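You operate a simulated robot arm through the tools that you are given. There is no shell and no other tool. Be economical: measure what you need, move in short steps, check, and stop when the job is done.

The job below is to be done with a simulated two-armed robot. You get a single attempt, and the scene is never put back.

JOB
Hold the old tin, pull off its stuck lid, stir, and paint the middle of the offcut.
Fine: stir it even first; stirrer and brush back in their tubs. A coat counts when it lies all over at full strength: go over it till it gets no stronger.

Only the result counts: the job must be done as asked and must still hold three seconds after the hand-in. Knocking over, shifting, dropping, spilling or breaking anything else fails it. Lids that push on must go on centred and level and be pressed home; caps that screw on are set level and turned clockwise until they are tight.

ROBOT AND FRAMES
Two 7-joint arms with two-finger parallel grippers on one trunk, on a base that drives. Base frame: it is fixed to the floor where the robot stands at the start and does not move with it; the origin is under the middle of the robot, x ahead of it, y to its left, z up. Readings come in m, degrees, newtons and seconds.
The left shoulder is at the start at [0.06, 0.143, 0.926], the right one opposite. With the tool pointing down near the work surface each hand reaches from about 0.32 to 0.74 m from the robot's upright axis, wherever it stands, measured 20 degrees to its own side. Places, roughly: brush rest tub (8x5x9 cm) [0.7, -0.3, 0.8]; stirrer tub (8x5x9 cm) [0.7, -0.1, 0.8]; top of the trestle table [0.8, -0.1, 0.8]. Payload 1.57 kg a hand.
The TCP of each hand is the grasp point between the finger pads, 0.03 m short of the fingertips. In the tool frame z runs along the fingers and y along their closing line. The gripper opens to 0.11 m. The fingers are 0.024 m wide and 0.012 m thick; the gripper's body (0.048 by 0.112 m) begins 0.078 m behind the TCP.
Orientation is told as [roll, pitch, yaw] about the base's x, y, z axes, in that order, counted from this pose: with the fingers straight down and closing along the base's y, the tool's x points along the base's -x, its y along +y and its z along -z.

CONTROLS
- The arms move only by the tool move_arm. It takes "left_steps", "right_steps" or both (then of equal length, played together; a hand with none holds still); each is a list that holds one entry, the list of rows, each a list of 7 numbers: the shift along the tool's x, y, z in mm, then the turn, a rotation vector about the tool's x, y, z in degrees, then the opening in per cent of the stroke, from 0 (shut) to 100 (fully open). In form: [[[tx, ty, tz, wx, wy, wz, fingers], ...]]. A call has 1 to 10 rows; each row is the pose to reach, as a shift and turn from the pose commanded when the call began, along the tool's axes at that moment. Rows are played at 5 a second. More than 0.05 m and 8.6 degrees between two rows, or a gripper value outside its range, and nothing of the call is played. A pose out of reach is approached as far as the arm can. The call stops where the force on the tool passes 40 N (or 10 N more than at its start, if that is more) or the arm is blocked; 0.2 s more then pass. Each finger travels about 0.045 m/s and halts on what it meets, pressing with about 41 N; the grip force reading is that of the motor and also rises with nothing between the fingers. The clock runs only during rows and for 0.2 s after the last one: add rows that repeat a pose to give the fingers time. It gives the time, the measured TCP pose, the force on the tool (base axes), the opening and the grip force at its end, in the units of the frame above (readings bear some noise), with the torque about the TCP (base axes, N m) and any sound that the robot's microphone picked up.
- Cameras (640 x 400 px; columns grow to the right, rows downward): "scene" is now at [0.0534, 0.0089, 1.548]; the picture's right is [0.16, -0.99, -0.00], its down [-0.69, -0.11, -0.71] and it looks along [0.71, 0.11, -0.70] (base axes); focal length 286 px, centre (320, 200). "left" rides on the left gripper at [0.07, -0.016, -0.141] in its tool frame; the picture's right is [0.23, 0.97, 0.00], its down [-0.86, 0.20, -0.48] and it looks along [-0.47, 0.11, 0.88] (tool axes); focal length 222 px, centre (320, 200). "right" rides on the right gripper at [0.07, 0.016, -0.141] in its tool frame; the picture's right is [-0.23, 0.97, 0.00], its down [-0.85, -0.20, -0.48] and it looks along [-0.47, -0.11, 0.88] (tool axes); focal length 222 px, centre (320, 200). There is no depth. A picture from a camera that has moved, and an enlarged one, comes with that camera's place and axes in the base frame and with its lens. The place of the scene camera against the robot may be out by one fixed shift of up to 0.012 m in any direction.
- grab_frame(camera): a new picture of that camera. No time passes.
- lift_body(by): slides the trunk up (or, below 0, down) by that many m; the arms and the scene camera ride with it, the base frame stays. It gives what a move gives, with no picture.
- base_move(legs): drives the robot by 1 to 6 legs, each [ahead, left, turn to the left] in m, m and degrees, along the robot's own axes; the way and the turn of a leg run together, so that a leg with both is an arc; at most 1.5 m and 180 degrees a leg. The arms and the cameras ride along, it lands a little off, and it stops where it bumps. It gives what a move gives.
- pan_tilt(pan, tilt): turns the head with the scene camera to pan (to the left, within 86 degrees either way) and tilt (down, from -29 to 69), counted from straight ahead of the robot. It gives what a move gives.
- enlarge(camera, box): a new picture of the part [left, top, right, bottom] of that camera's present view, enlarged. No time passes.
- job_done(): hands the job in; it is judged then, once.

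Go step by step. Nothing tells you exact positions but the pictures and the camera data: compare them with the known pose of the tool, close in by small moves and look again before you grip or let go. The budget is 120 turns and 88 pictures, counting those below and the enlarged ones. Unless the task says otherwise, let go and move clear before handing in, and close with one line.

The tools are called by a JSON object that holds its "name" and its "arguments". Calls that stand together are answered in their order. move_arm: Moves the arms, as the interface text tells. Its arguments: {"type":"object","properties":{"left_steps":{"type":"array","items":{"type":"array","items":{"type":"array","items":{"type":"number"}}}},"right_steps":{"type":"array","items":{"type":"array","items":{"type":"array","items":{"type":"number"}}}}},"required":[]} The other tools are called the same way: lift_body (by) slides the trunk up or down; base_move (legs) drives the base; pan_tilt (pan, tilt) turns the head that bears the scene camera; grab_frame (camera) takes a picture; enlarge (camera, box) takes an enlarged picture of a part of a camera's view; job_done () hands the job in.

At the start:

```text
clock: 0.0
left_position: [0.6301, 0.1053, 0.9996]
left_tool_rot: [0.0, 0.0, 0.1]
left_ft_force: [0.1, 0.1, 0.1]
left_wrist_torque: [0.02, 0.01, 0.03]
left_grip_width: 0.1099
left_grasp_force: 0.0
right_position: [0.4185, -0.3291, 0.9992]
right_tool_rot: [0.1, 0.1, 0.1]
right_ft_force: [-1.2, 0.0, 0.3]
right_wrist_torque: [-0.01, 0.0, 0.02]
right_grip_width: 0.1103
right_grasp_force: 0.1
trunk travel left (down, up): [-0.525, 0.065]
robot x, y, heading: [-0.0032, -0.0018, -0.0]
head pan, tilt: [9.1, 44.4]
```

scene: 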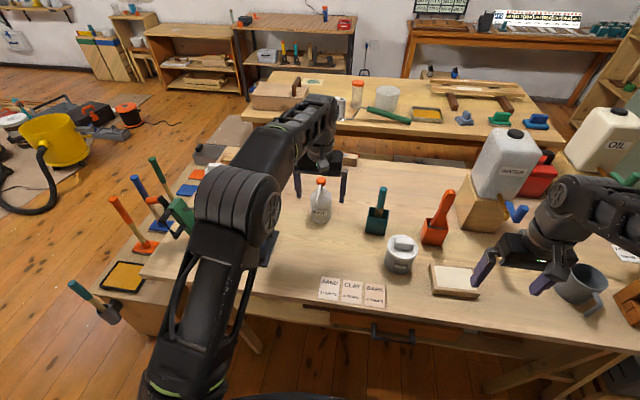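
right: 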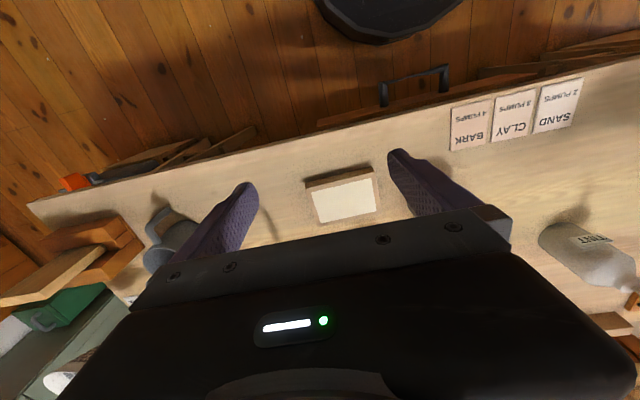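
left: 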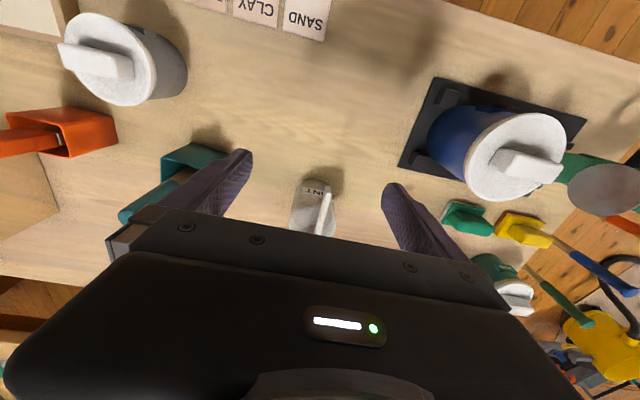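

I see a workbench with a grey tin, a blue tin on a dark mount, a tint bottle, a green tub (stirrer?), an orange tub (brush?) and an offcut. I'll look closer first.

{"name": "enlarge", "arguments": {"camera": "scene", "box": [280, 160, 520, 310]}}

{"name": "enlarge", "arguments": {"camera": "left", "box": [0, 0, 640, 260]}}

```text
2.67 times, centred on (400, 235) of scene
camera zoom: at [0.0534, 0.0089, 1.548], right [0.16, -0.99, 0.0], down [-0.69, -0.11, -0.71], along [0.71, 0.11, -0.7], focal length 762 px, centre (107, 107)
```

zoom: 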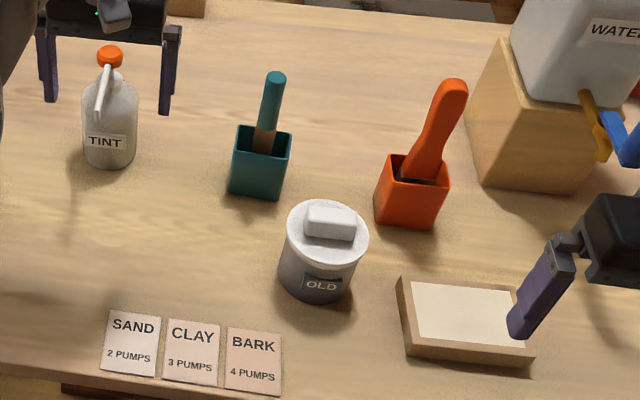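

```text
1.00 times, centred on (320, 130) of left
camera zoom: at [0.561, 0.0884, 1.1405], right [-0.23, 0.97, 0.0], down [0.86, 0.2, 0.48], along [0.47, 0.11, -0.88], focal length 222 px, centre (320, 270)
```

zoom: 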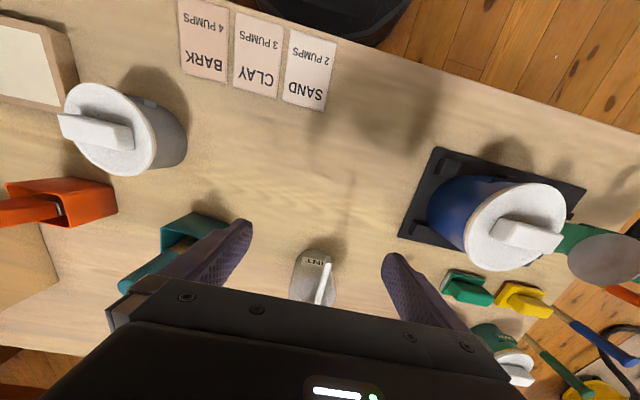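

The grey tin is labelled OLD, about (0.61, -0.16), lid top z≈0.83. I bring the right hand over it for a calibrated view.

{"name": "move_arm", "arguments": {"right_steps": [[[-40, 30, 0, 0, 0, 0, 100], [-80, 60, 0, 0, 0, 0, 100], [-120, 90, 0, 0, 0, 0, 100], [-150, 110, 0, 0, 0, 0, 100], [-150, 110, 0, 0, 0, 0, 100]]]}}

{"name": "grab_frame", "arguments": {"camera": "right"}}

{"name": "enlarge", "arguments": {"camera": "scene", "box": [350, 180, 510, 300]}}

```text
clock: 1.2
left_position: [0.6289, 0.1047, 0.9997]
left_tool_rot: [0.0, 0.1, 0.0]
left_ft_force: [-0.3, 0.4, -0.3]
left_wrist_torque: [0.02, 0.04, 0.0]
left_grip_width: 0.1101
left_grasp_force: 0.0
right_position: [0.5688, -0.2184, 1.0013]
right_tool_rot: [0.0, 0.0, 0.1]
right_ft_force: [0.3, -0.7, 0.0]
right_wrist_torque: [-0.04, 0.01, -0.03]
right_grip_width: 0.11
right_grasp_force: 0.1
trunk travel left (down, up): [-0.525, 0.065]
robot x, y, heading: [0.0008, 0.0002, 0.1]
head pan, tilt: [9.1, 44.4]
```

```text
82 pictures are left
camera right: at [0.5002, -0.2014, 1.1419], right [0.23, 0.97, 0.0], down [0.85, -0.2, 0.48], along [0.47, -0.11, -0.88], focal length 222 px, centre (320, 200)
```

right: 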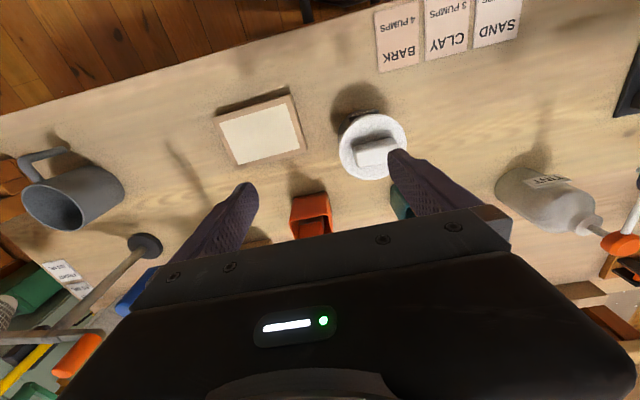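

```text
3.33 times, centred on (430, 240) of scene
camera zoom: at [0.0531, 0.0088, 1.548], right [0.16, -0.99, 0.0], down [-0.69, -0.11, -0.71], along [0.71, 0.11, -0.7], focal length 952 px, centre (-47, 67)
```

zoom: 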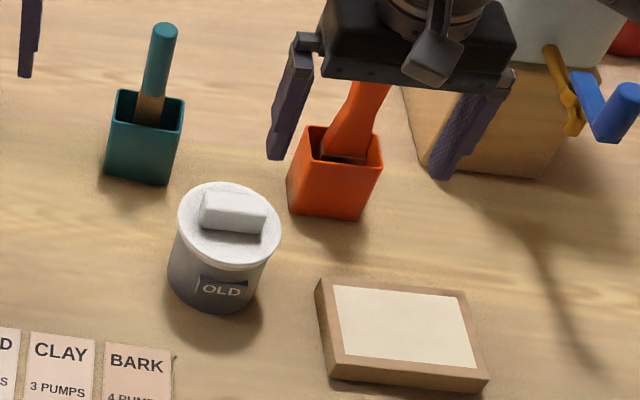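

Lid centre is about (0.600, -0.153), offcut panel centre about (0.553, -0.311). I withdraw the right hand and turn the left one to approach the tin from its side.

{"name": "move_arm", "arguments": {"left_steps": [[[16, -16, 5, 0, 0, 7.5, 100], [32, -32, 10, 0, 0, 15, 100], [48, -48, 15, 0, 0, 22.5, 100], [64, -64, 20, 0, 0, 30, 100], [80, -80, 25, 0, 0, 37.5, 100], [98, -96, 30, 0, 0, 45, 100]]], "right_steps": [[[30, -25, 0, 0, 0, 0, 100], [60, -50, 0, 0, 0, 0, 100], [90, -75, 0, 0, 0, 0, 100], [120, -100, 0, 0, 0, 0, 100], [140, -120, 0, 0, 0, 0, 100], [150, -130, 0, 0, 0, 0, 100]]]}}

{"name": "move_arm", "arguments": {"left_steps": [[[0, 0, 0, 0, -8, 0, 100], [0, 0, 0, 0, -16, 0, 100], [0, 0, 0, 0, -24, 0, 100], [0, 0, 0, 0, -32, 0, 100], [0, 0, 0, 0, -40, 0, 100], [0, 0, 0, 0, -48, 0, 100], [0, 0, 0, 0, -55, 0, 100], [0, 0, 0, 0, -55, 0, 100]]]}}

{"name": "grab_frame", "arguments": {"camera": "scene"}}

```text
clock: 2.6
left_position: [0.5303, 0.0093, 0.9701]
left_tool_rot: [0.1, 0.0, -45.2]
left_ft_force: [0.3, 0.1, 0.7]
left_wrist_torque: [-0.01, -0.01, -0.02]
left_grip_width: 0.11
left_grasp_force: 0.0
right_position: [0.4187, -0.3505, 1.0001]
right_tool_rot: [0.0, 0.0, 0.0]
right_ft_force: [-0.5, 0.8, -0.5]
right_wrist_torque: [-0.02, 0.0, 0.0]
right_grip_width: 0.1101
right_grasp_force: 0.1
trunk travel left (down, up): [-0.525, 0.065]
robot x, y, heading: [0.0017, 0.0006, -0.2]
head pan, tilt: [9.1, 44.4]
```

```text
clock: 4.4
left_position: [0.5312, 0.0096, 0.9703]
left_tool_rot: [0.2, -55.1, -45.3]
left_ft_force: [0.1, 0.1, 0.6]
left_wrist_torque: [0.0, -0.01, -0.03]
left_grip_width: 0.1099
left_grasp_force: 0.1
right_position: [0.4195, -0.3488, 1.0007]
right_tool_rot: [0.1, 0.0, 0.0]
right_ft_force: [0.3, 0.3, -0.1]
right_wrist_torque: [0.0, 0.01, 0.0]
right_grip_width: 0.1099
right_grasp_force: 0.1
trunk travel left (down, up): [-0.525, 0.065]
robot x, y, heading: [-0.0002, -0.0019, 0.1]
head pan, tilt: [9.1, 44.4]
```

```text
80 pictures are left
camera scene: at [0.0533, 0.0086, 1.548], right [0.16, -0.99, 0.0], down [-0.69, -0.11, -0.71], along [0.71, 0.11, -0.7], focal length 286 px, centre (320, 200)
```

scene: 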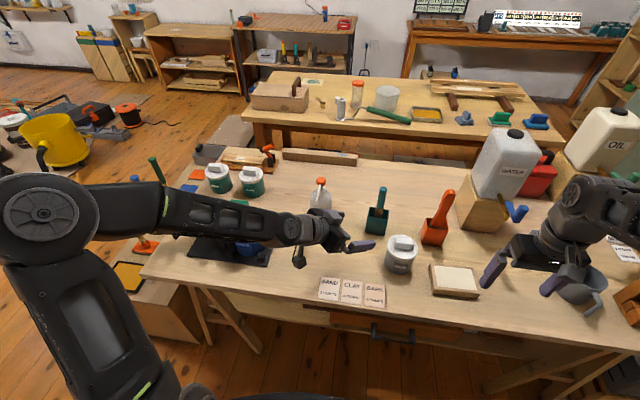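

The tilt was reached cleanly. Now the pre-grasp, 12 cm short of the tin along the tool axis.

{"name": "move_arm", "arguments": {"left_steps": [[[14, -16, 30, 0, 0, 0, 100], [28, -33, 60, 0, 0, 0, 100], [42, -49, 90, 0, 0, 0, 100], [57, -66, 121, 0, 0, 0, 100], [57, -66, 121, 0, 0, 0, 100]]]}}

{"name": "grab_frame", "arguments": {"camera": "left"}}

{"name": "grab_frame", "arguments": {"camera": "scene"}}

```text
clock: 5.6
left_position: [0.5316, -0.0847, 0.8548]
left_tool_rot: [0.1, -55.0, -45.1]
left_ft_force: [-0.6, 0.8, 0.0]
left_wrist_torque: [0.02, 0.03, 0.02]
left_grip_width: 0.1097
left_grasp_force: 0.1
right_position: [0.4193, -0.3482, 1.001]
right_tool_rot: [0.0, 0.1, 0.0]
right_ft_force: [-0.1, -0.2, 0.5]
right_wrist_torque: [0.02, 0.02, 0.0]
right_grip_width: 0.11
right_grasp_force: 0.0
trunk travel left (down, up): [-0.525, 0.065]
robot x, y, heading: [0.0009, 0.0005, -0.1]
head pan, tilt: [9.1, 44.4]
```

```text
79 pictures are left
camera left: at [0.4114, 0.0134, 0.877], right [0.6, 0.78, -0.19], down [0.21, 0.07, 0.98], along [0.77, -0.62, -0.12], focal length 222 px, centre (320, 200)
```

left: 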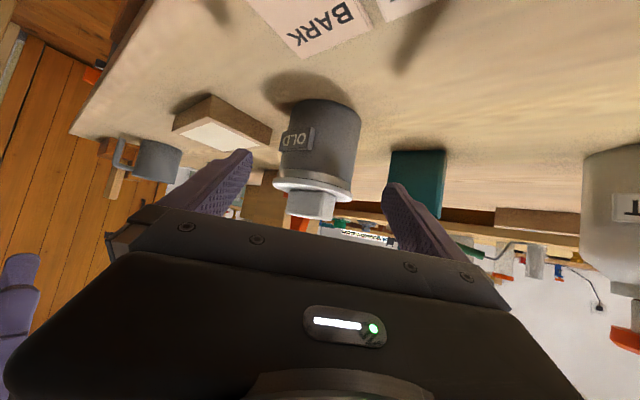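

```text
78 pictures are left
camera scene: at [0.0532, 0.0093, 1.548], right [0.16, -0.99, 0.0], down [-0.69, -0.11, -0.71], along [0.71, 0.11, -0.7], focal length 286 px, centre (320, 200)
```

scene: 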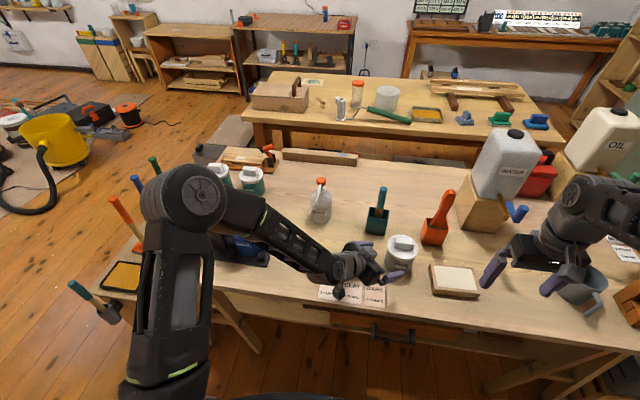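

The tin sits well between the fingers, but the raised OLD label is near one contact line; I'll swing the approach 15° to clear it, then advance halfway and check.

{"name": "move_arm", "arguments": {"left_steps": [[[-2, -11, 4, -6.1, 0, -4.3, 100], [-4, -23, 8, -12.3, 0, -8.6, 100], [-4, -23, 8, -12.3, 0, -8.6, 100]]]}}

{"name": "move_arm", "arguments": {"left_steps": [[[0, 0, 20, 0, 0, 0, 100], [0, 0, 40, 0, 0, 0, 100], [0, 0, 55, 0, 0, 0, 100], [0, 0, 55, 0, 0, 0, 100]]]}}

{"name": "grab_frame", "arguments": {"camera": "left"}}

```text
clock: 6.4
left_position: [0.5227, -0.1072, 0.8524]
left_tool_rot: [0.0, -55.1, -30.0]
left_ft_force: [0.2, 0.2, -0.8]
left_wrist_torque: [0.02, -0.02, 0.03]
left_grip_width: 0.1098
left_grasp_force: 0.1
right_position: [0.4204, -0.3484, 1.0014]
right_tool_rot: [0.1, 0.0, 0.1]
right_ft_force: [0.7, -0.2, 0.2]
right_wrist_torque: [0.02, 0.0, 0.0]
right_grip_width: 0.11
right_grasp_force: 0.1
trunk travel left (down, up): [-0.525, 0.065]
robot x, y, heading: [-0.0009, 0.001, -0.1]
head pan, tilt: [9.1, 44.4]
```

```text
clock: 7.4
left_position: [0.5602, -0.1287, 0.8206]
left_tool_rot: [0.0, -54.9, -30.1]
left_ft_force: [0.7, 0.1, 0.1]
left_wrist_torque: [0.01, 0.01, 0.02]
left_grip_width: 0.1103
left_grasp_force: 0.1
right_position: [0.4195, -0.349, 1.0005]
right_tool_rot: [0.1, 0.0, -0.1]
right_ft_force: [-0.4, -0.3, -0.3]
right_wrist_torque: [0.03, -0.02, -0.03]
right_grip_width: 0.11
right_grasp_force: 0.0
trunk travel left (down, up): [-0.525, 0.065]
robot x, y, heading: [-0.0025, -0.0008, 0.2]
head pan, tilt: [9.1, 44.4]
```

```text
77 pictures are left
camera left: at [0.4186, -0.0661, 0.8439], right [0.37, 0.91, -0.19], down [0.19, 0.12, 0.97], along [0.91, -0.4, -0.12], focal length 222 px, centre (320, 200)
```

left: 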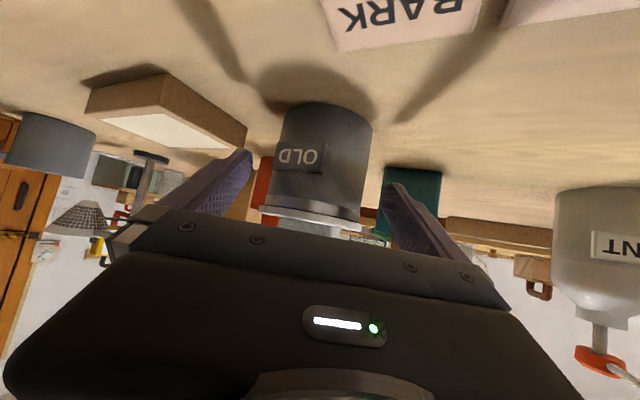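

Tin centre agrees at about (0.600, -0.152). I advance the last 55 mm and close.

{"name": "move_arm", "arguments": {"left_steps": [[[0, 0, 20, 0, 0, 0, 100], [0, 0, 40, 0, 0, 0, 100], [0, 0, 55, 0, 0, 0, 100], [0, 0, 55, 0, 0, 0, 100]]]}}

{"name": "grab_frame", "arguments": {"camera": "left"}}

{"name": "enlarge", "arguments": {"camera": "scene", "box": [320, 180, 480, 300]}}

```text
clock: 8.4
left_position: [0.6002, -0.1501, 0.7882]
left_tool_rot: [0.0, -55.0, -30.1]
left_ft_force: [0.1, -1.2, 0.2]
left_wrist_torque: [-0.01, 0.0, 0.04]
left_grip_width: 0.11
left_grasp_force: 0.2
right_position: [0.4197, -0.349, 1.0001]
right_tool_rot: [0.1, 0.1, 0.1]
right_ft_force: [0.7, -0.2, -0.1]
right_wrist_torque: [-0.02, 0.0, 0.02]
right_grip_width: 0.1101
right_grasp_force: 0.0
trunk travel left (down, up): [-0.525, 0.065]
robot x, y, heading: [0.0024, 0.0036, -0.0]
head pan, tilt: [9.1, 44.4]
```

```text
76 pictures are left
camera left: at [0.4579, -0.0884, 0.8127], right [0.37, 0.91, -0.19], down [0.18, 0.12, 0.98], along [0.91, -0.4, -0.12], focal length 222 px, centre (320, 200)
```

left: 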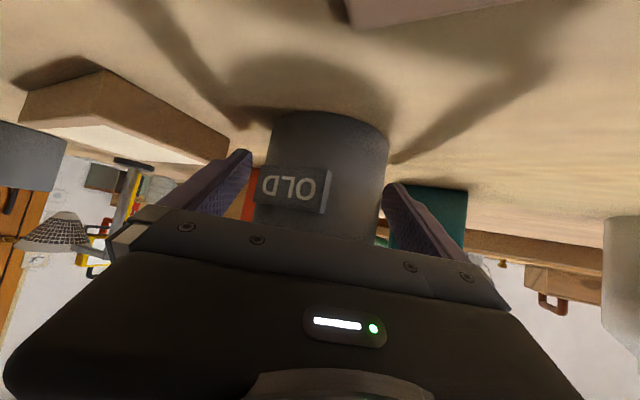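

```text
3.33 times, centred on (400, 240) of scene
camera zoom: at [0.0533, 0.009, 1.548], right [0.16, -0.99, 0.0], down [-0.69, -0.11, -0.71], along [0.71, 0.11, -0.7], focal length 952 px, centre (53, 67)
```

zoom: 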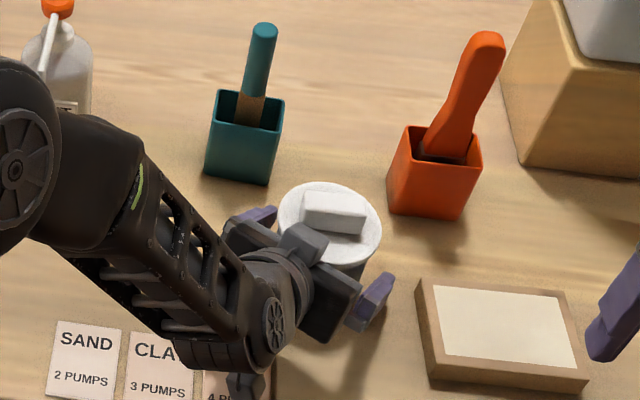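

The fingers straddle the body clear of the label and rim. Closing the left hand.

{"name": "move_arm", "arguments": {"left_steps": [[[0, 0, 0, 0, 0, 0, 70], [0, 0, 0, 0, 0, 0, 40], [0, 0, 0, 0, 0, 0, 40], [0, 0, 0, 0, 0, 0, 40], [0, 0, 0, 0, 0, 0, 40]]]}}

{"name": "enlarge", "arguments": {"camera": "scene", "box": [320, 180, 480, 300]}}

```text
clock: 9.6
left_position: [0.5986, -0.1517, 0.7892]
left_tool_rot: [0.0, -55.0, -30.0]
left_ft_force: [-0.1, 0.2, 0.0]
left_wrist_torque: [-0.09, 0.0, 0.03]
left_grip_width: 0.0835
left_grasp_force: 40.8
right_position: [0.4204, -0.3491, 1.0003]
right_tool_rot: [0.2, -0.1, 0.0]
right_ft_force: [0.2, 0.6, -0.2]
right_wrist_torque: [0.01, 0.02, 0.0]
right_grip_width: 0.1099
right_grasp_force: 0.0
trunk travel left (down, up): [-0.525, 0.065]
robot x, y, heading: [0.0004, -0.0016, 0.0]
head pan, tilt: [9.1, 44.4]
```

```text
3.33 times, centred on (400, 240) of scene
camera zoom: at [0.0534, 0.009, 1.548], right [0.16, -0.99, 0.0], down [-0.69, -0.11, -0.71], along [0.71, 0.11, -0.7], focal length 952 px, centre (53, 67)
```

zoom: 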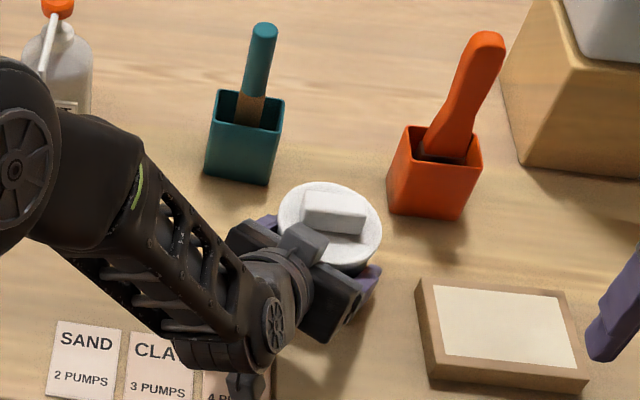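

Tin is held at 83.5 mm width. Now I turn the right hand so it closes across the lid's handle and hover above it.

{"name": "move_arm", "arguments": {"right_steps": [[[-18, 20, 0, 0, 0, -8.2, 100], [-36, 40, 0, 0, 0, -16.4, 100], [-54, 59, 0, 0, 0, -24.6, 100], [-72, 79, 0, 0, 0, -32.8, 100], [-90, 98, 0, 0, 0, -41, 100], [-108, 118, 0, 0, 0, -49.2, 100], [-126, 138, 0, 0, 0, -57.4, 100], [-144, 158, 0, 0, 0, -65.6, 100], [-162, 178, 0, 0, 0, -73.8, 100], [-180, 197, 0, 0, 0, -82, 100]]]}}

{"name": "grab_frame", "arguments": {"camera": "right"}}

```text
clock: 11.8
left_position: [0.5995, -0.1522, 0.7898]
left_tool_rot: [0.0, -55.0, -30.1]
left_ft_force: [0.2, -0.3, 0.5]
left_wrist_torque: [-0.08, 0.08, -0.01]
left_grip_width: 0.0833
left_grasp_force: 41.1
right_position: [0.6002, -0.151, 0.9996]
right_tool_rot: [0.0, -0.1, 82.1]
right_ft_force: [0.2, 0.3, -0.7]
right_wrist_torque: [-0.01, 0.01, -0.02]
right_grip_width: 0.1099
right_grasp_force: 0.1
trunk travel left (down, up): [-0.525, 0.065]
robot x, y, heading: [-0.0012, -0.004, -0.1]
head pan, tilt: [9.1, 44.4]
```

```text
73 pictures are left
camera right: at [0.5749, -0.217, 1.1418], right [-0.93, 0.36, 0.0], down [0.31, 0.82, 0.48], along [0.17, 0.45, -0.88], focal length 222 px, centre (320, 200)
```

right: 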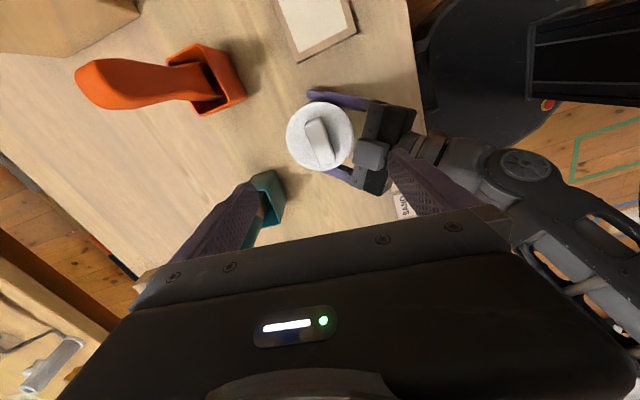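

{"name": "enlarge", "arguments": {"camera": "right", "box": [270, 90, 370, 180]}}

```text
4.44 times, centred on (320, 135) of right
camera zoom: at [0.5749, -0.217, 1.1418], right [-0.93, 0.36, 0.0], down [0.31, 0.82, 0.48], along [0.17, 0.45, -0.88], focal length 987 px, centre (320, 489)
```

zoom: 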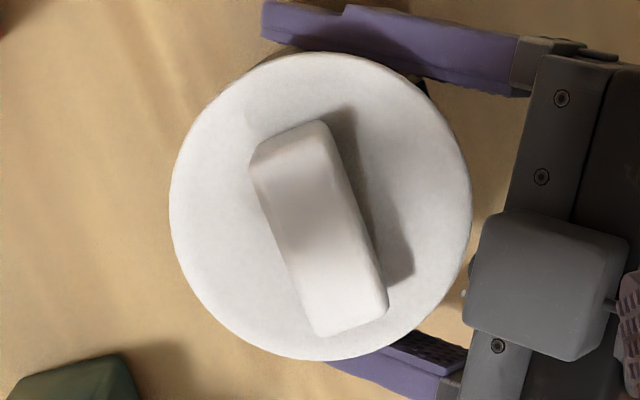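

The handle runs along y, about 22 mm wide, centred (0.599, -0.152). I square up the yaw, half-close and descend.

{"name": "move_arm", "arguments": {"right_steps": [[[0, 0, 0, 0, 0, -3.2, 60], [0, 0, 10, 0, 0, -6.4, 45], [0, 0, 35, 0, 0, -6.4, 45], [0, 0, 60, 0, 0, -6.4, 45], [0, 0, 85, 0, 0, -6.4, 45], [0, 0, 105, 0, 0, -6.4, 45], [0, 0, 113, 0, 0, -6.4, 45], [0, 0, 113, 0, 0, -6.4, 45]]]}}

{"name": "grab_frame", "arguments": {"camera": "right"}}

{"name": "enlarge", "arguments": {"camera": "scene", "box": [320, 180, 480, 300]}}

```text
clock: 13.6
left_position: [0.5996, -0.1505, 0.7897]
left_tool_rot: [-0.1, -54.9, -30.0]
left_ft_force: [2.1, 0.8, 1.1]
left_wrist_torque: [-0.11, 0.04, 0.05]
left_grip_width: 0.0831
left_grasp_force: 41.3
right_position: [0.6, -0.1509, 0.8873]
right_tool_rot: [-0.1, 0.0, 88.3]
right_ft_force: [-0.6, -0.2, -0.4]
right_wrist_torque: [0.0, 0.01, -0.01]
right_grip_width: 0.0497
right_grasp_force: 0.0
trunk travel left (down, up): [-0.525, 0.065]
robot x, y, heading: [-0.0023, 0.0013, 0.1]
head pan, tilt: [9.1, 44.4]
```

```text
71 pictures are left
camera right: at [0.5818, -0.2201, 1.0284], right [-0.97, 0.25, 0.0], down [0.22, 0.85, 0.48], along [0.12, 0.46, -0.88], focal length 222 px, centre (320, 200)
```

right: 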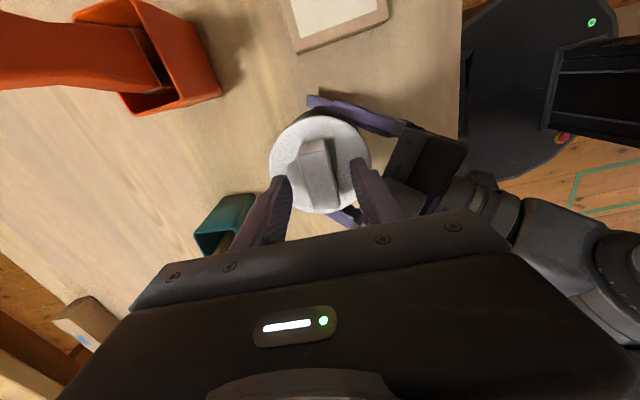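

```text
3.33 times, centred on (400, 240) of scene
camera zoom: at [0.0535, 0.0091, 1.548], right [0.16, -0.99, 0.0], down [-0.69, -0.11, -0.71], along [0.71, 0.11, -0.7], focal length 952 px, centre (53, 67)
```

zoom: 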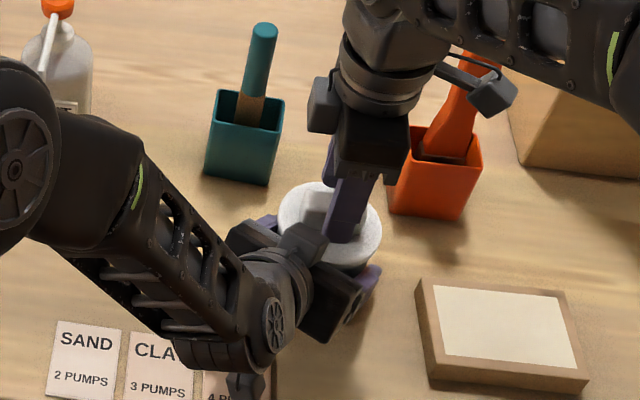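

Fingers straddle the handle. I lower a few mm more and close gently.

{"name": "move_arm", "arguments": {"right_steps": [[[0, 0, 3, 0, 0, 0, 45], [0, 0, 5, 0, 0, 0, 45], [0, 0, 5, 0, 0, 0, 25], [0, 0, 5, 0, 0, 0, 0], [0, 0, 5, 0, 0, 0, 0], [0, 0, 5, 0, 0, 0, 0]]]}}

```text
clock: 15.0
left_position: [0.5997, -0.1519, 0.7892]
left_tool_rot: [0.0, -55.0, -30.1]
left_ft_force: [1.5, 1.1, 0.9]
left_wrist_torque: [-0.02, 0.03, 0.02]
left_grip_width: 0.0832
left_grasp_force: 41.4
right_position: [0.5998, -0.1523, 0.8814]
right_tool_rot: [-0.1, 0.0, 88.4]
right_ft_force: [-0.4, -1.2, -0.2]
right_wrist_torque: [0.03, -0.03, 0.0]
right_grip_width: 0.0225
right_grasp_force: 34.7
trunk travel left (down, up): [-0.525, 0.065]
robot x, y, heading: [-0.0035, 0.0014, 0.0]
head pan, tilt: [9.1, 44.4]
heard: snap
```

Handle gripped (22.5 mm); I heard a snap. I pull straight up in small steps.

{"name": "move_arm", "arguments": {"right_steps": [[[0, 0, -1, 0, 0, 0, 0], [0, 0, -2, 0, 0, 0, 0], [0, 0, -3, 0, 0, 0, 0], [0, 0, -4, 0, 0, 0, 0], [0, 0, -5, 0, 0, 0, 0], [0, 0, -6, 0, 0, 0, 0]]]}}

{"name": "grab_frame", "arguments": {"camera": "right"}}

```text
clock: 16.4
left_position: [0.5995, -0.1515, 0.7899]
left_tool_rot: [0.0, -55.0, -30.0]
left_ft_force: [0.5, 1.0, 1.4]
left_wrist_torque: [-0.06, 0.03, 0.05]
left_grip_width: 0.083
left_grasp_force: 41.5
right_position: [0.6, -0.1525, 0.8877]
right_tool_rot: [0.0, 0.0, 88.4]
right_ft_force: [0.3, -0.3, -0.6]
right_wrist_torque: [0.03, 0.0, 0.01]
right_grip_width: 0.0224
right_grasp_force: 35.3
trunk travel left (down, up): [-0.525, 0.065]
robot x, y, heading: [0.0013, -0.0003, 0.0]
head pan, tilt: [9.1, 44.4]
```

```text
69 pictures are left
camera right: at [0.5818, -0.2203, 1.0297], right [-0.97, 0.25, 0.0], down [0.22, 0.85, 0.48], along [0.12, 0.46, -0.88], focal length 222 px, centre (320, 200)
```

right: 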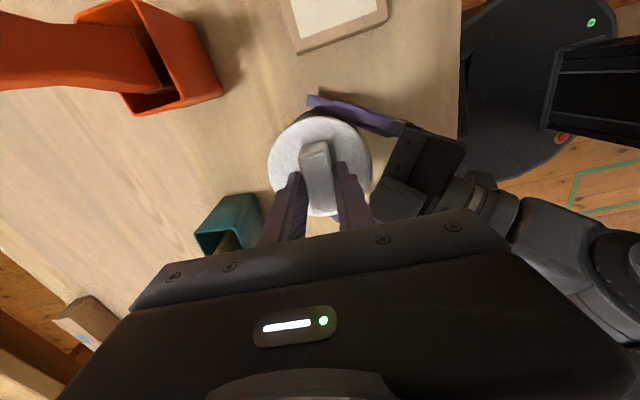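

No resistance, so the lid probably popped free. I lift further and check.

{"name": "move_arm", "arguments": {"right_steps": [[[0, 0, -8, 0, 0, 0, 0], [0, 0, -16, 0, 0, 0, 0], [0, 0, -26, 0, 0, 0, 0], [0, 0, -36, 0, 0, 0, 0], [0, 0, -36, 0, 0, 0, 0]]]}}

{"name": "grab_frame", "arguments": {"camera": "right"}}

{"name": "enlarge", "arguments": {"camera": "scene", "box": [320, 180, 480, 300]}}

```text
clock: 17.6
left_position: [0.599, -0.1503, 0.7888]
left_tool_rot: [0.0, -55.0, -30.0]
left_ft_force: [-0.7, 0.0, 5.5]
left_wrist_torque: [0.18, 0.25, -0.05]
left_grip_width: 0.0831
left_grasp_force: 41.1
right_position: [0.6001, -0.1512, 0.9258]
right_tool_rot: [-0.1, -0.2, 88.4]
right_ft_force: [0.6, 1.1, -0.1]
right_wrist_torque: [0.0, 0.02, -0.04]
right_grip_width: 0.023
right_grasp_force: 35.6
trunk travel left (down, up): [-0.525, 0.065]
robot x, y, heading: [-0.0012, -0.0034, 0.1]
head pan, tilt: [9.1, 44.4]
```

```text
68 pictures are left
camera right: at [0.5816, -0.2194, 1.0673], right [-0.97, 0.25, 0.0], down [0.22, 0.85, 0.48], along [0.12, 0.47, -0.88], focal length 222 px, centre (320, 200)
```

right: 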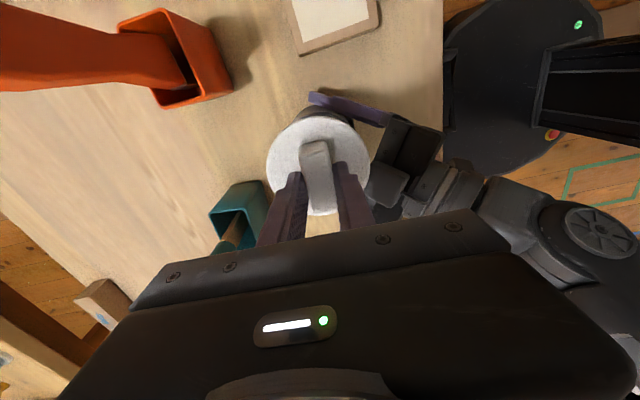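

```text
3.33 times, centred on (400, 240) of scene
camera zoom: at [0.0529, 0.0092, 1.5482], right [0.16, -0.99, 0.0], down [-0.69, -0.11, -0.71], along [0.71, 0.11, -0.7], focal length 952 px, centre (53, 67)
```

zoom: 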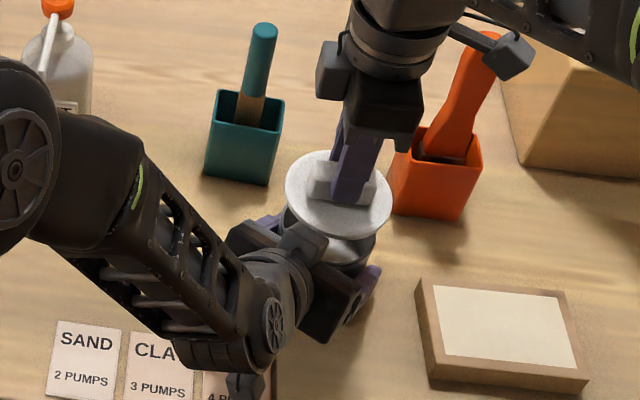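

The lid is off. I carry it to the free bench area right of the offcut, about (0.56, -0.47).

{"name": "move_arm", "arguments": {"right_steps": [[[0, 0, -15, 0, 0, 0, 0], [30, 3, -25, 0, 0, 0, 0], [65, 6, -25, 0, 0, 0, 0], [100, 9, -25, 0, 0, 0, 0], [140, 13, -25, 0, 0, 0, 0], [180, 17, -25, 0, 0, 0, 0], [220, 21, -25, 0, 0, 0, 0], [260, 25, -25, 0, 0, 0, 0], [295, 28, -25, 0, 0, 0, 0], [320, 31, -25, 0, 0, 0, 0]]]}}

{"name": "grab_frame", "arguments": {"camera": "scene"}}

{"name": "grab_frame", "arguments": {"camera": "right"}}

```text
clock: 19.8
left_position: [0.5987, -0.1522, 0.7888]
left_tool_rot: [-0.1, -55.0, -30.1]
left_ft_force: [-0.6, 0.4, 0.0]
left_wrist_torque: [-0.05, 0.15, 0.01]
left_grip_width: 0.0832
left_grasp_force: 41.1
right_position: [0.5597, -0.4724, 0.9484]
right_tool_rot: [0.0, -0.1, 88.4]
right_ft_force: [-0.2, 0.4, -0.3]
right_wrist_torque: [-0.01, -0.02, 0.02]
right_grip_width: 0.0225
right_grasp_force: 35.4
trunk travel left (down, up): [-0.525, 0.065]
robot x, y, heading: [0.0015, -0.0001, 0.0]
head pan, tilt: [9.1, 44.4]
```

```text
66 pictures are left
camera scene: at [0.0533, 0.0087, 1.548], right [0.16, -0.99, 0.0], down [-0.69, -0.11, -0.71], along [0.71, 0.11, -0.7], focal length 286 px, centre (320, 200)
```

scene: 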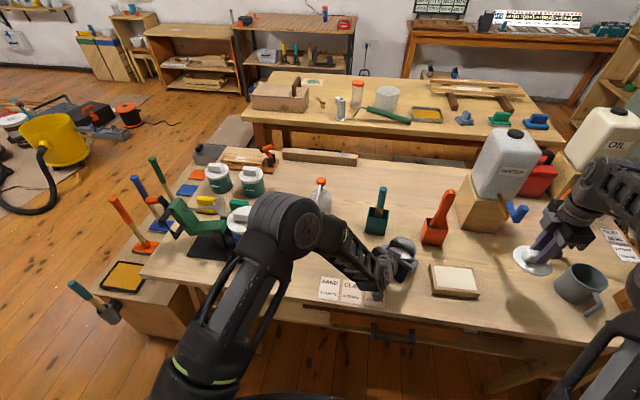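

```text
65 pictures are left
camera right: at [0.5415, -0.5408, 1.09], right [-0.97, 0.25, 0.0], down [0.22, 0.85, 0.48], along [0.12, 0.46, -0.88], focal length 222 px, centre (320, 200)
```

right: 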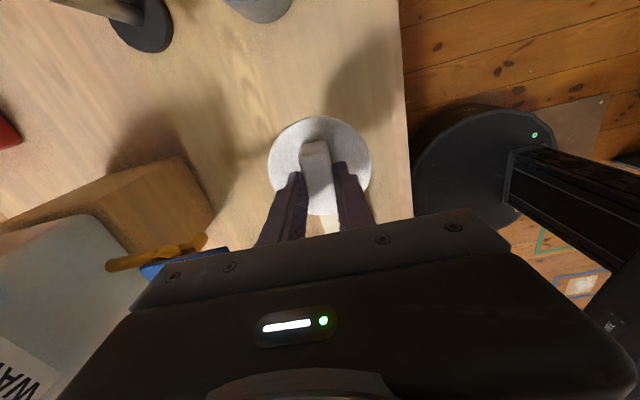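

Area below is clear. Lowering the lid to the bench.

{"name": "move_arm", "arguments": {"right_steps": [[[0, 0, 30, 0, 0, 0, 0], [0, 0, 60, 0, 0, 0, 0], [0, 0, 90, 0, 0, 0, 0], [0, 0, 120, 0, 0, 0, 0], [0, 0, 135, 0, 0, 0, 0], [0, 0, 137, 0, 0, 0, 0], [0, 0, 139, 0, 0, 0, 0], [0, 0, 141, 0, 0, 0, 0]]]}}

{"name": "grab_frame", "arguments": {"camera": "right"}}

{"name": "enlarge", "arguments": {"camera": "scene", "box": [480, 200, 640, 320]}}

```text
clock: 21.6
left_position: [0.599, -0.1509, 0.7896]
left_tool_rot: [0.0, -55.0, -30.1]
left_ft_force: [0.0, -1.5, -1.2]
left_wrist_torque: [-0.06, 0.08, 0.01]
left_grip_width: 0.0833
left_grasp_force: 41.1
right_position: [0.5601, -0.4719, 0.8072]
right_tool_rot: [0.0, 0.0, 88.3]
right_ft_force: [0.0, 0.0, 0.6]
right_wrist_torque: [0.01, 0.02, 0.04]
right_grip_width: 0.0223
right_grasp_force: 35.2
trunk travel left (down, up): [-0.525, 0.065]
robot x, y, heading: [0.0007, -0.0047, 0.5]
head pan, tilt: [9.1, 44.4]
```

```text
64 pictures are left
camera right: at [0.5416, -0.5396, 0.9493], right [-0.97, 0.25, 0.0], down [0.22, 0.85, 0.48], along [0.12, 0.46, -0.88], focal length 222 px, centre (320, 200)
```

right: 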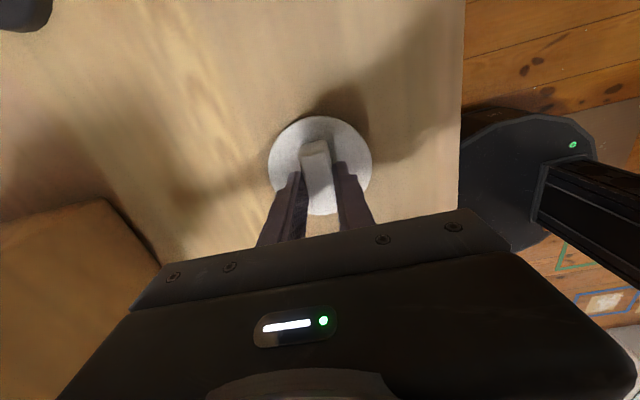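

```text
3.33 times, centred on (560, 260) of scene
camera zoom: at [0.0535, 0.0088, 1.548], right [0.16, -0.99, 0.0], down [-0.69, -0.11, -0.71], along [0.71, 0.11, -0.7], focal length 952 px, centre (-480, 0)
```

zoom: 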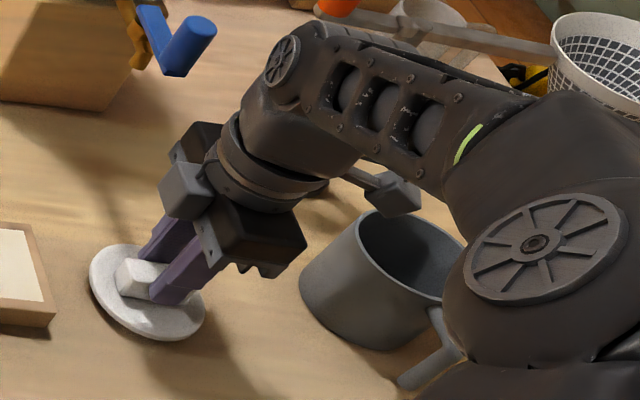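

{"name": "move_arm", "arguments": {"right_steps": [[[0, 0, 2, 0, 0, 0, 0], [0, 0, 4, 0, 0, 0, 0], [0, 0, 6, 0, 0, 0, 0], [0, 0, 7, 0, 0, 0, 0], [0, 0, 8, 0, 0, 0, 0], [0, 0, 8, 0, 0, 0, 0]]]}}

```text
clock: 23.0
left_position: [0.5981, -0.1498, 0.7908]
left_tool_rot: [0.0, -55.2, -29.9]
left_ft_force: [0.3, 0.5, -2.4]
left_wrist_torque: [0.0, -0.01, 0.02]
left_grip_width: 0.0828
left_grasp_force: 40.7
right_position: [0.5582, -0.4707, 0.8044]
right_tool_rot: [-0.6, 0.1, 88.5]
right_ft_force: [-1.0, -3.0, 40.0]
right_wrist_torque: [0.44, 0.08, 0.05]
right_grip_width: 0.0226
right_grasp_force: 35.2
trunk travel left (down, up): [-0.525, 0.065]
robot x, y, heading: [0.0013, -0.0007, 0.0]
head pan, tilt: [9.1, 44.4]
```

The lid is on the bench. I ease the pressure, then release.

{"name": "move_arm", "arguments": {"right_steps": [[[0, 0, -2, 0, 0, 0, 0], [0, 0, -3, 0, 0, 0, 0]]]}}

```text
clock: 23.6
left_position: [0.5995, -0.1514, 0.7901]
left_tool_rot: [0.1, -55.1, -30.1]
left_ft_force: [-0.4, 0.6, -2.9]
left_wrist_torque: [0.01, 0.03, 0.01]
left_grip_width: 0.0832
left_grasp_force: 41.3
right_position: [0.5593, -0.4702, 0.805]
right_tool_rot: [-0.2, 0.1, 88.3]
right_ft_force: [3.9, -4.0, 26.6]
right_wrist_torque: [-0.1, -0.22, 0.03]
right_grip_width: 0.0227
right_grasp_force: 35.3
trunk travel left (down, up): [-0.525, 0.065]
robot x, y, heading: [0.0029, -0.0004, -0.1]
head pan, tilt: [9.1, 44.4]
```

{"name": "move_arm", "arguments": {"right_steps": [[[0, 0, -1, 0, 0, 0, 0], [0, 0, -2, 0, 0, 0, 0], [0, 0, -2, 0, 0, 0, 0]]]}}

```text
clock: 24.4
left_position: [0.5993, -0.1517, 0.7903]
left_tool_rot: [0.0, -55.0, -30.1]
left_ft_force: [0.4, -0.1, -2.8]
left_wrist_torque: [0.0, 0.0, 0.03]
left_grip_width: 0.083
left_grasp_force: 41.0
right_position: [0.5589, -0.4704, 0.8044]
right_tool_rot: [0.0, -0.1, 88.5]
right_ft_force: [4.9, -3.9, 15.4]
right_wrist_torque: [-0.22, -0.26, 0.01]
right_grip_width: 0.0222
right_grasp_force: 34.8
trunk travel left (down, up): [-0.525, 0.065]
robot x, y, heading: [-0.0017, -0.0032, -0.0]
head pan, tilt: [9.1, 44.4]
```

{"name": "move_arm", "arguments": {"right_steps": [[[0, 0, -2, 0, 0, 0, 0], [0, 0, -2, 0, 0, 0, 20], [0, 0, -2, 0, 0, 0, 30], [0, 0, -2, 0, 0, 0, 45], [0, 0, -2, 0, 0, 0, 45], [0, 0, -25, 0, 0, 0, 45], [0, 0, -60, 0, 0, 0, 45], [0, 0, -100, 0, 0, 0, 45], [0, 0, -145, 0, 0, 0, 45], [0, 0, -190, 0, 0, 0, 45]]]}}

{"name": "grab_frame", "arguments": {"camera": "scene"}}

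{"name": "enlarge", "arguments": {"camera": "scene", "box": [320, 170, 480, 290]}}

```text
clock: 26.6
left_position: [0.6004, -0.1511, 0.7893]
left_tool_rot: [0.0, -55.0, -30.1]
left_ft_force: [-2.5, 1.5, 2.3]
left_wrist_torque: [-0.1, 0.18, -0.06]
left_grip_width: 0.083
left_grasp_force: 40.6
right_position: [0.5585, -0.4697, 0.9948]
right_tool_rot: [0.0, -0.1, 88.4]
right_ft_force: [-0.3, -0.4, 0.3]
right_wrist_torque: [0.0, 0.02, -0.01]
right_grip_width: 0.0495
right_grasp_force: 0.2
trunk travel left (down, up): [-0.525, 0.065]
robot x, y, heading: [0.0023, -0.0015, 0.2]
head pan, tilt: [9.1, 44.4]
```

```text
62 pictures are left
camera scene: at [0.0532, 0.0092, 1.5479], right [0.16, -0.99, 0.0], down [-0.69, -0.11, -0.71], along [0.71, 0.11, -0.7], focal length 286 px, centre (320, 200)
```

scene: 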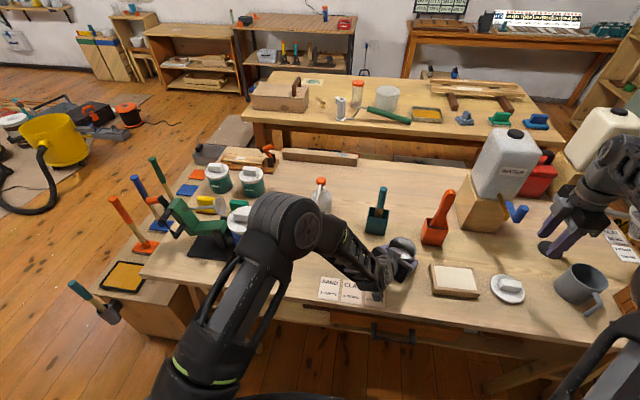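

```text
3.33 times, centred on (400, 230) of scene
camera zoom: at [0.0532, 0.0092, 1.5479], right [0.16, -0.99, 0.0], down [-0.69, -0.11, -0.71], along [0.71, 0.11, -0.7], focal length 952 px, centre (53, 100)
```

zoom: 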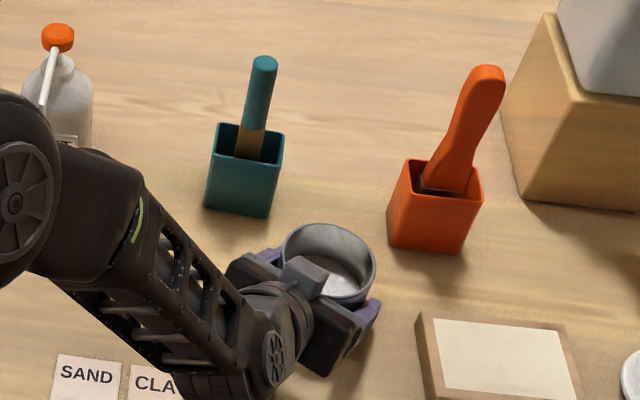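

Lid set down and the tin is open. Next the right hand goes over to view the stirrer in the teal tub.

{"name": "move_arm", "arguments": {"right_steps": [[[-33, -9, -30, 0, 0, 8.5, 60], [-67, -18, -60, 0, 0, 17, 60], [-100, -27, -60, 0, 0, 25.5, 60], [-133, -36, -60, 0, 0, 34, 60], [-167, -45, -60, 0, 0, 42.5, 60], [-200, -55, -60, 0, 0, 51, 60], [-233, -64, -60, 0, 0, 59.5, 60], [-266, -73, -60, 0, 0, 68, 60], [-300, -82, -60, 0, 0, 76.5, 60], [-333, -91, -60, 0, 0, 85, 60]]]}}

{"name": "grab_frame", "arguments": {"camera": "right"}}

```text
clock: 28.8
left_position: [0.5987, -0.1522, 0.7894]
left_tool_rot: [-0.1, -54.9, -30.1]
left_ft_force: [-0.9, -1.2, 0.3]
left_wrist_torque: [-0.1, -0.01, -0.04]
left_grip_width: 0.083
left_grasp_force: 41.0
right_position: [0.5894, -0.2059, 1.0651]
right_tool_rot: [0.1, -7.4, 21.3]
right_ft_force: [-0.1, -0.8, -0.3]
right_wrist_torque: [0.02, 0.02, 0.0]
right_grip_width: 0.0662
right_grasp_force: 0.1
right hand out of reach, approached as far as the arm can: row 2, 3, 4, 5, 6, 7, 8, 9, 10
trunk travel left (down, up): [-0.525, 0.065]
robot x, y, heading: [-0.0007, 0.0018, 0.1]
head pan, tilt: [9.1, 44.4]
```

```text
60 pictures are left
camera right: at [0.5018, -0.2201, 1.196], right [-0.15, 0.99, 0.03], down [0.8, 0.1, 0.58], along [0.58, 0.11, -0.81], focal length 222 px, centre (320, 200)
```

right: 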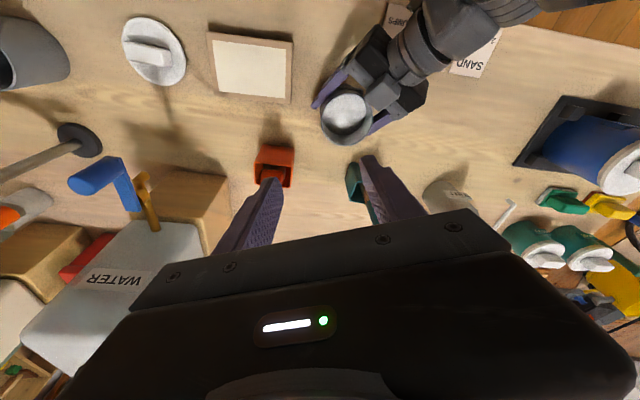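

High reach is too short from here for the tubs (x≈0.72). I'll let the tin go for a moment, back off, raise the trunk and drive 10 cm closer, then re-grip.

{"name": "move_arm", "arguments": {"left_steps": [[[0, 0, 0, 0, 0, 0, 80], [0, 0, 0, 0, 0, 0, 100], [0, 0, 0, 0, 0, 0, 100], [0, 0, -25, 0, 0, 0, 100], [0, 0, -50, 0, 0, 0, 100], [0, 0, -80, 0, 0, 0, 100], [0, 0, -110, 0, 0, 0, 100], [0, 0, -140, 0, 0, 0, 100]]]}}

{"name": "lift_body", "arguments": {"by": 0.06}}

{"name": "grab_frame", "arguments": {"camera": "scene"}}

```text
clock: 30.6
left_position: [0.5011, -0.0953, 0.8704]
left_tool_rot: [0.0, -55.0, -30.2]
left_ft_force: [-0.1, 0.4, 0.2]
left_wrist_torque: [-0.04, 0.0, -0.03]
left_grip_width: 0.1102
left_grasp_force: 0.1
right_position: [0.5883, -0.2046, 1.0651]
right_tool_rot: [-0.1, -7.4, 21.7]
right_ft_force: [0.1, 0.3, -0.4]
right_wrist_torque: [-0.01, -0.01, -0.04]
right_grip_width: 0.0662
right_grasp_force: 0.0
trunk travel left (down, up): [-0.525, 0.065]
robot x, y, heading: [0.0042, -0.0009, -0.1]
head pan, tilt: [9.1, 44.4]
```

```text
clock: 31.6
left_position: [0.5005, -0.0958, 0.9307]
left_tool_rot: [-0.1, -55.1, -29.9]
left_ft_force: [-0.5, 0.5, 0.7]
left_wrist_torque: [-0.01, 0.02, 0.0]
left_grip_width: 0.11
left_grasp_force: 0.1
right_position: [0.5894, -0.2036, 1.1239]
right_tool_rot: [0.0, -7.3, 21.5]
right_ft_force: [-0.6, 0.1, 0.4]
right_wrist_torque: [0.04, 0.06, -0.02]
right_grip_width: 0.0662
right_grasp_force: 0.0
trunk travel left (down, up): [-0.585, 0.005]
robot x, y, heading: [0.0014, 0.0024, -0.1]
head pan, tilt: [9.1, 44.4]
```

```text
59 pictures are left
camera scene: at [0.0538, 0.0089, 1.6079], right [0.16, -0.99, 0.0], down [-0.69, -0.11, -0.71], along [0.7, 0.11, -0.7], focal length 286 px, centre (320, 200)
```

scene: 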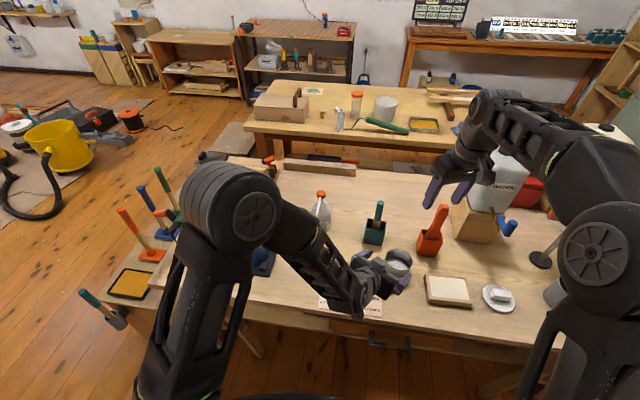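

{"name": "base_move", "arguments": {"legs": [[0.1, 0, 0]]}}

{"name": "grab_frame", "arguments": {"camera": "right"}}

{"name": "grab_frame", "arguments": {"camera": "left"}}

```text
clock: 32.7
left_position: [0.6018, -0.0956, 0.9298]
left_tool_rot: [0.1, -54.9, -30.0]
left_ft_force: [0.9, -0.1, -0.7]
left_wrist_torque: [-0.02, -0.03, -0.03]
left_grip_width: 0.1099
left_grasp_force: 0.1
right_position: [0.6901, -0.2038, 1.1236]
right_tool_rot: [0.0, -7.3, 21.6]
right_ft_force: [-0.4, -0.1, 0.1]
right_wrist_torque: [-0.02, 0.02, 0.02]
right_grip_width: 0.066
right_grasp_force: 0.1
trunk travel left (down, up): [-0.585, 0.005]
robot x, y, heading: [0.0982, -0.0036, 0.1]
head pan, tilt: [9.1, 44.4]
```

```text
58 pictures are left
camera right: at [0.6027, -0.2191, 1.2553], right [-0.15, 0.99, 0.03], down [0.81, 0.1, 0.58], along [0.57, 0.11, -0.81], focal length 222 px, centre (320, 200)
```

right: 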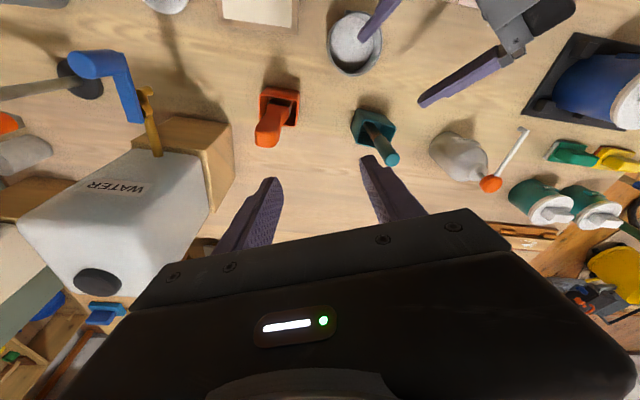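

```text
57 pictures are left
camera left: at [0.4591, -0.0321, 0.9525], right [0.37, 0.91, -0.19], down [0.19, 0.12, 0.97], along [0.91, -0.4, -0.12], focal length 222 px, centre (320, 200)
```

left: 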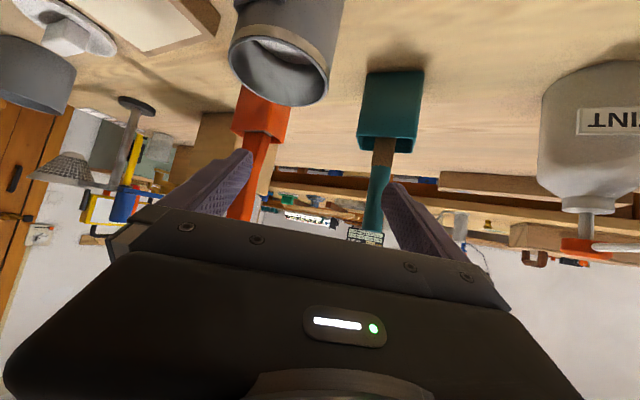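

Both tubs are now within comfortable reach. I re-approach the tin with the left hand.

{"name": "move_arm", "arguments": {"left_steps": [[[25, -13, -5, 0, 0, 0, 100], [50, -25, -9, 0, 0, 0, 100], [75, -38, -14, 0, 0, 0, 100], [100, -50, -18, 0, 0, 0, 100], [100, -50, 20, 0, 0, 0, 100], [100, -50, 47, 0, 0, 0, 100], [100, -50, 47, 0, 0, 0, 100]]]}}

{"name": "grab_frame", "arguments": {"camera": "left"}}

```text
clock: 34.3
left_position: [0.5585, -0.1291, 0.82]
left_tool_rot: [0.0, -55.0, -30.1]
left_ft_force: [0.3, -0.3, 0.0]
left_wrist_torque: [-0.02, 0.0, 0.0]
left_grip_width: 0.1099
left_grasp_force: 0.1
right_position: [0.6883, -0.2031, 1.1246]
right_tool_rot: [0.0, -7.3, 21.5]
right_ft_force: [0.6, -0.9, -0.2]
right_wrist_torque: [0.0, 0.02, 0.06]
right_grip_width: 0.0661
right_grasp_force: 0.1
trunk travel left (down, up): [-0.585, 0.005]
robot x, y, heading: [0.0984, 0.0015, 0.1]
head pan, tilt: [9.1, 44.4]
```

```text
56 pictures are left
camera left: at [0.4161, -0.0658, 0.8439], right [0.37, 0.91, -0.19], down [0.18, 0.12, 0.97], along [0.91, -0.4, -0.12], focal length 222 px, centre (320, 200)
```

left: 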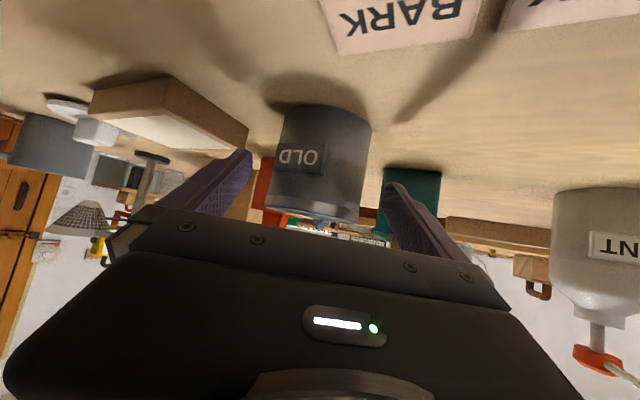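

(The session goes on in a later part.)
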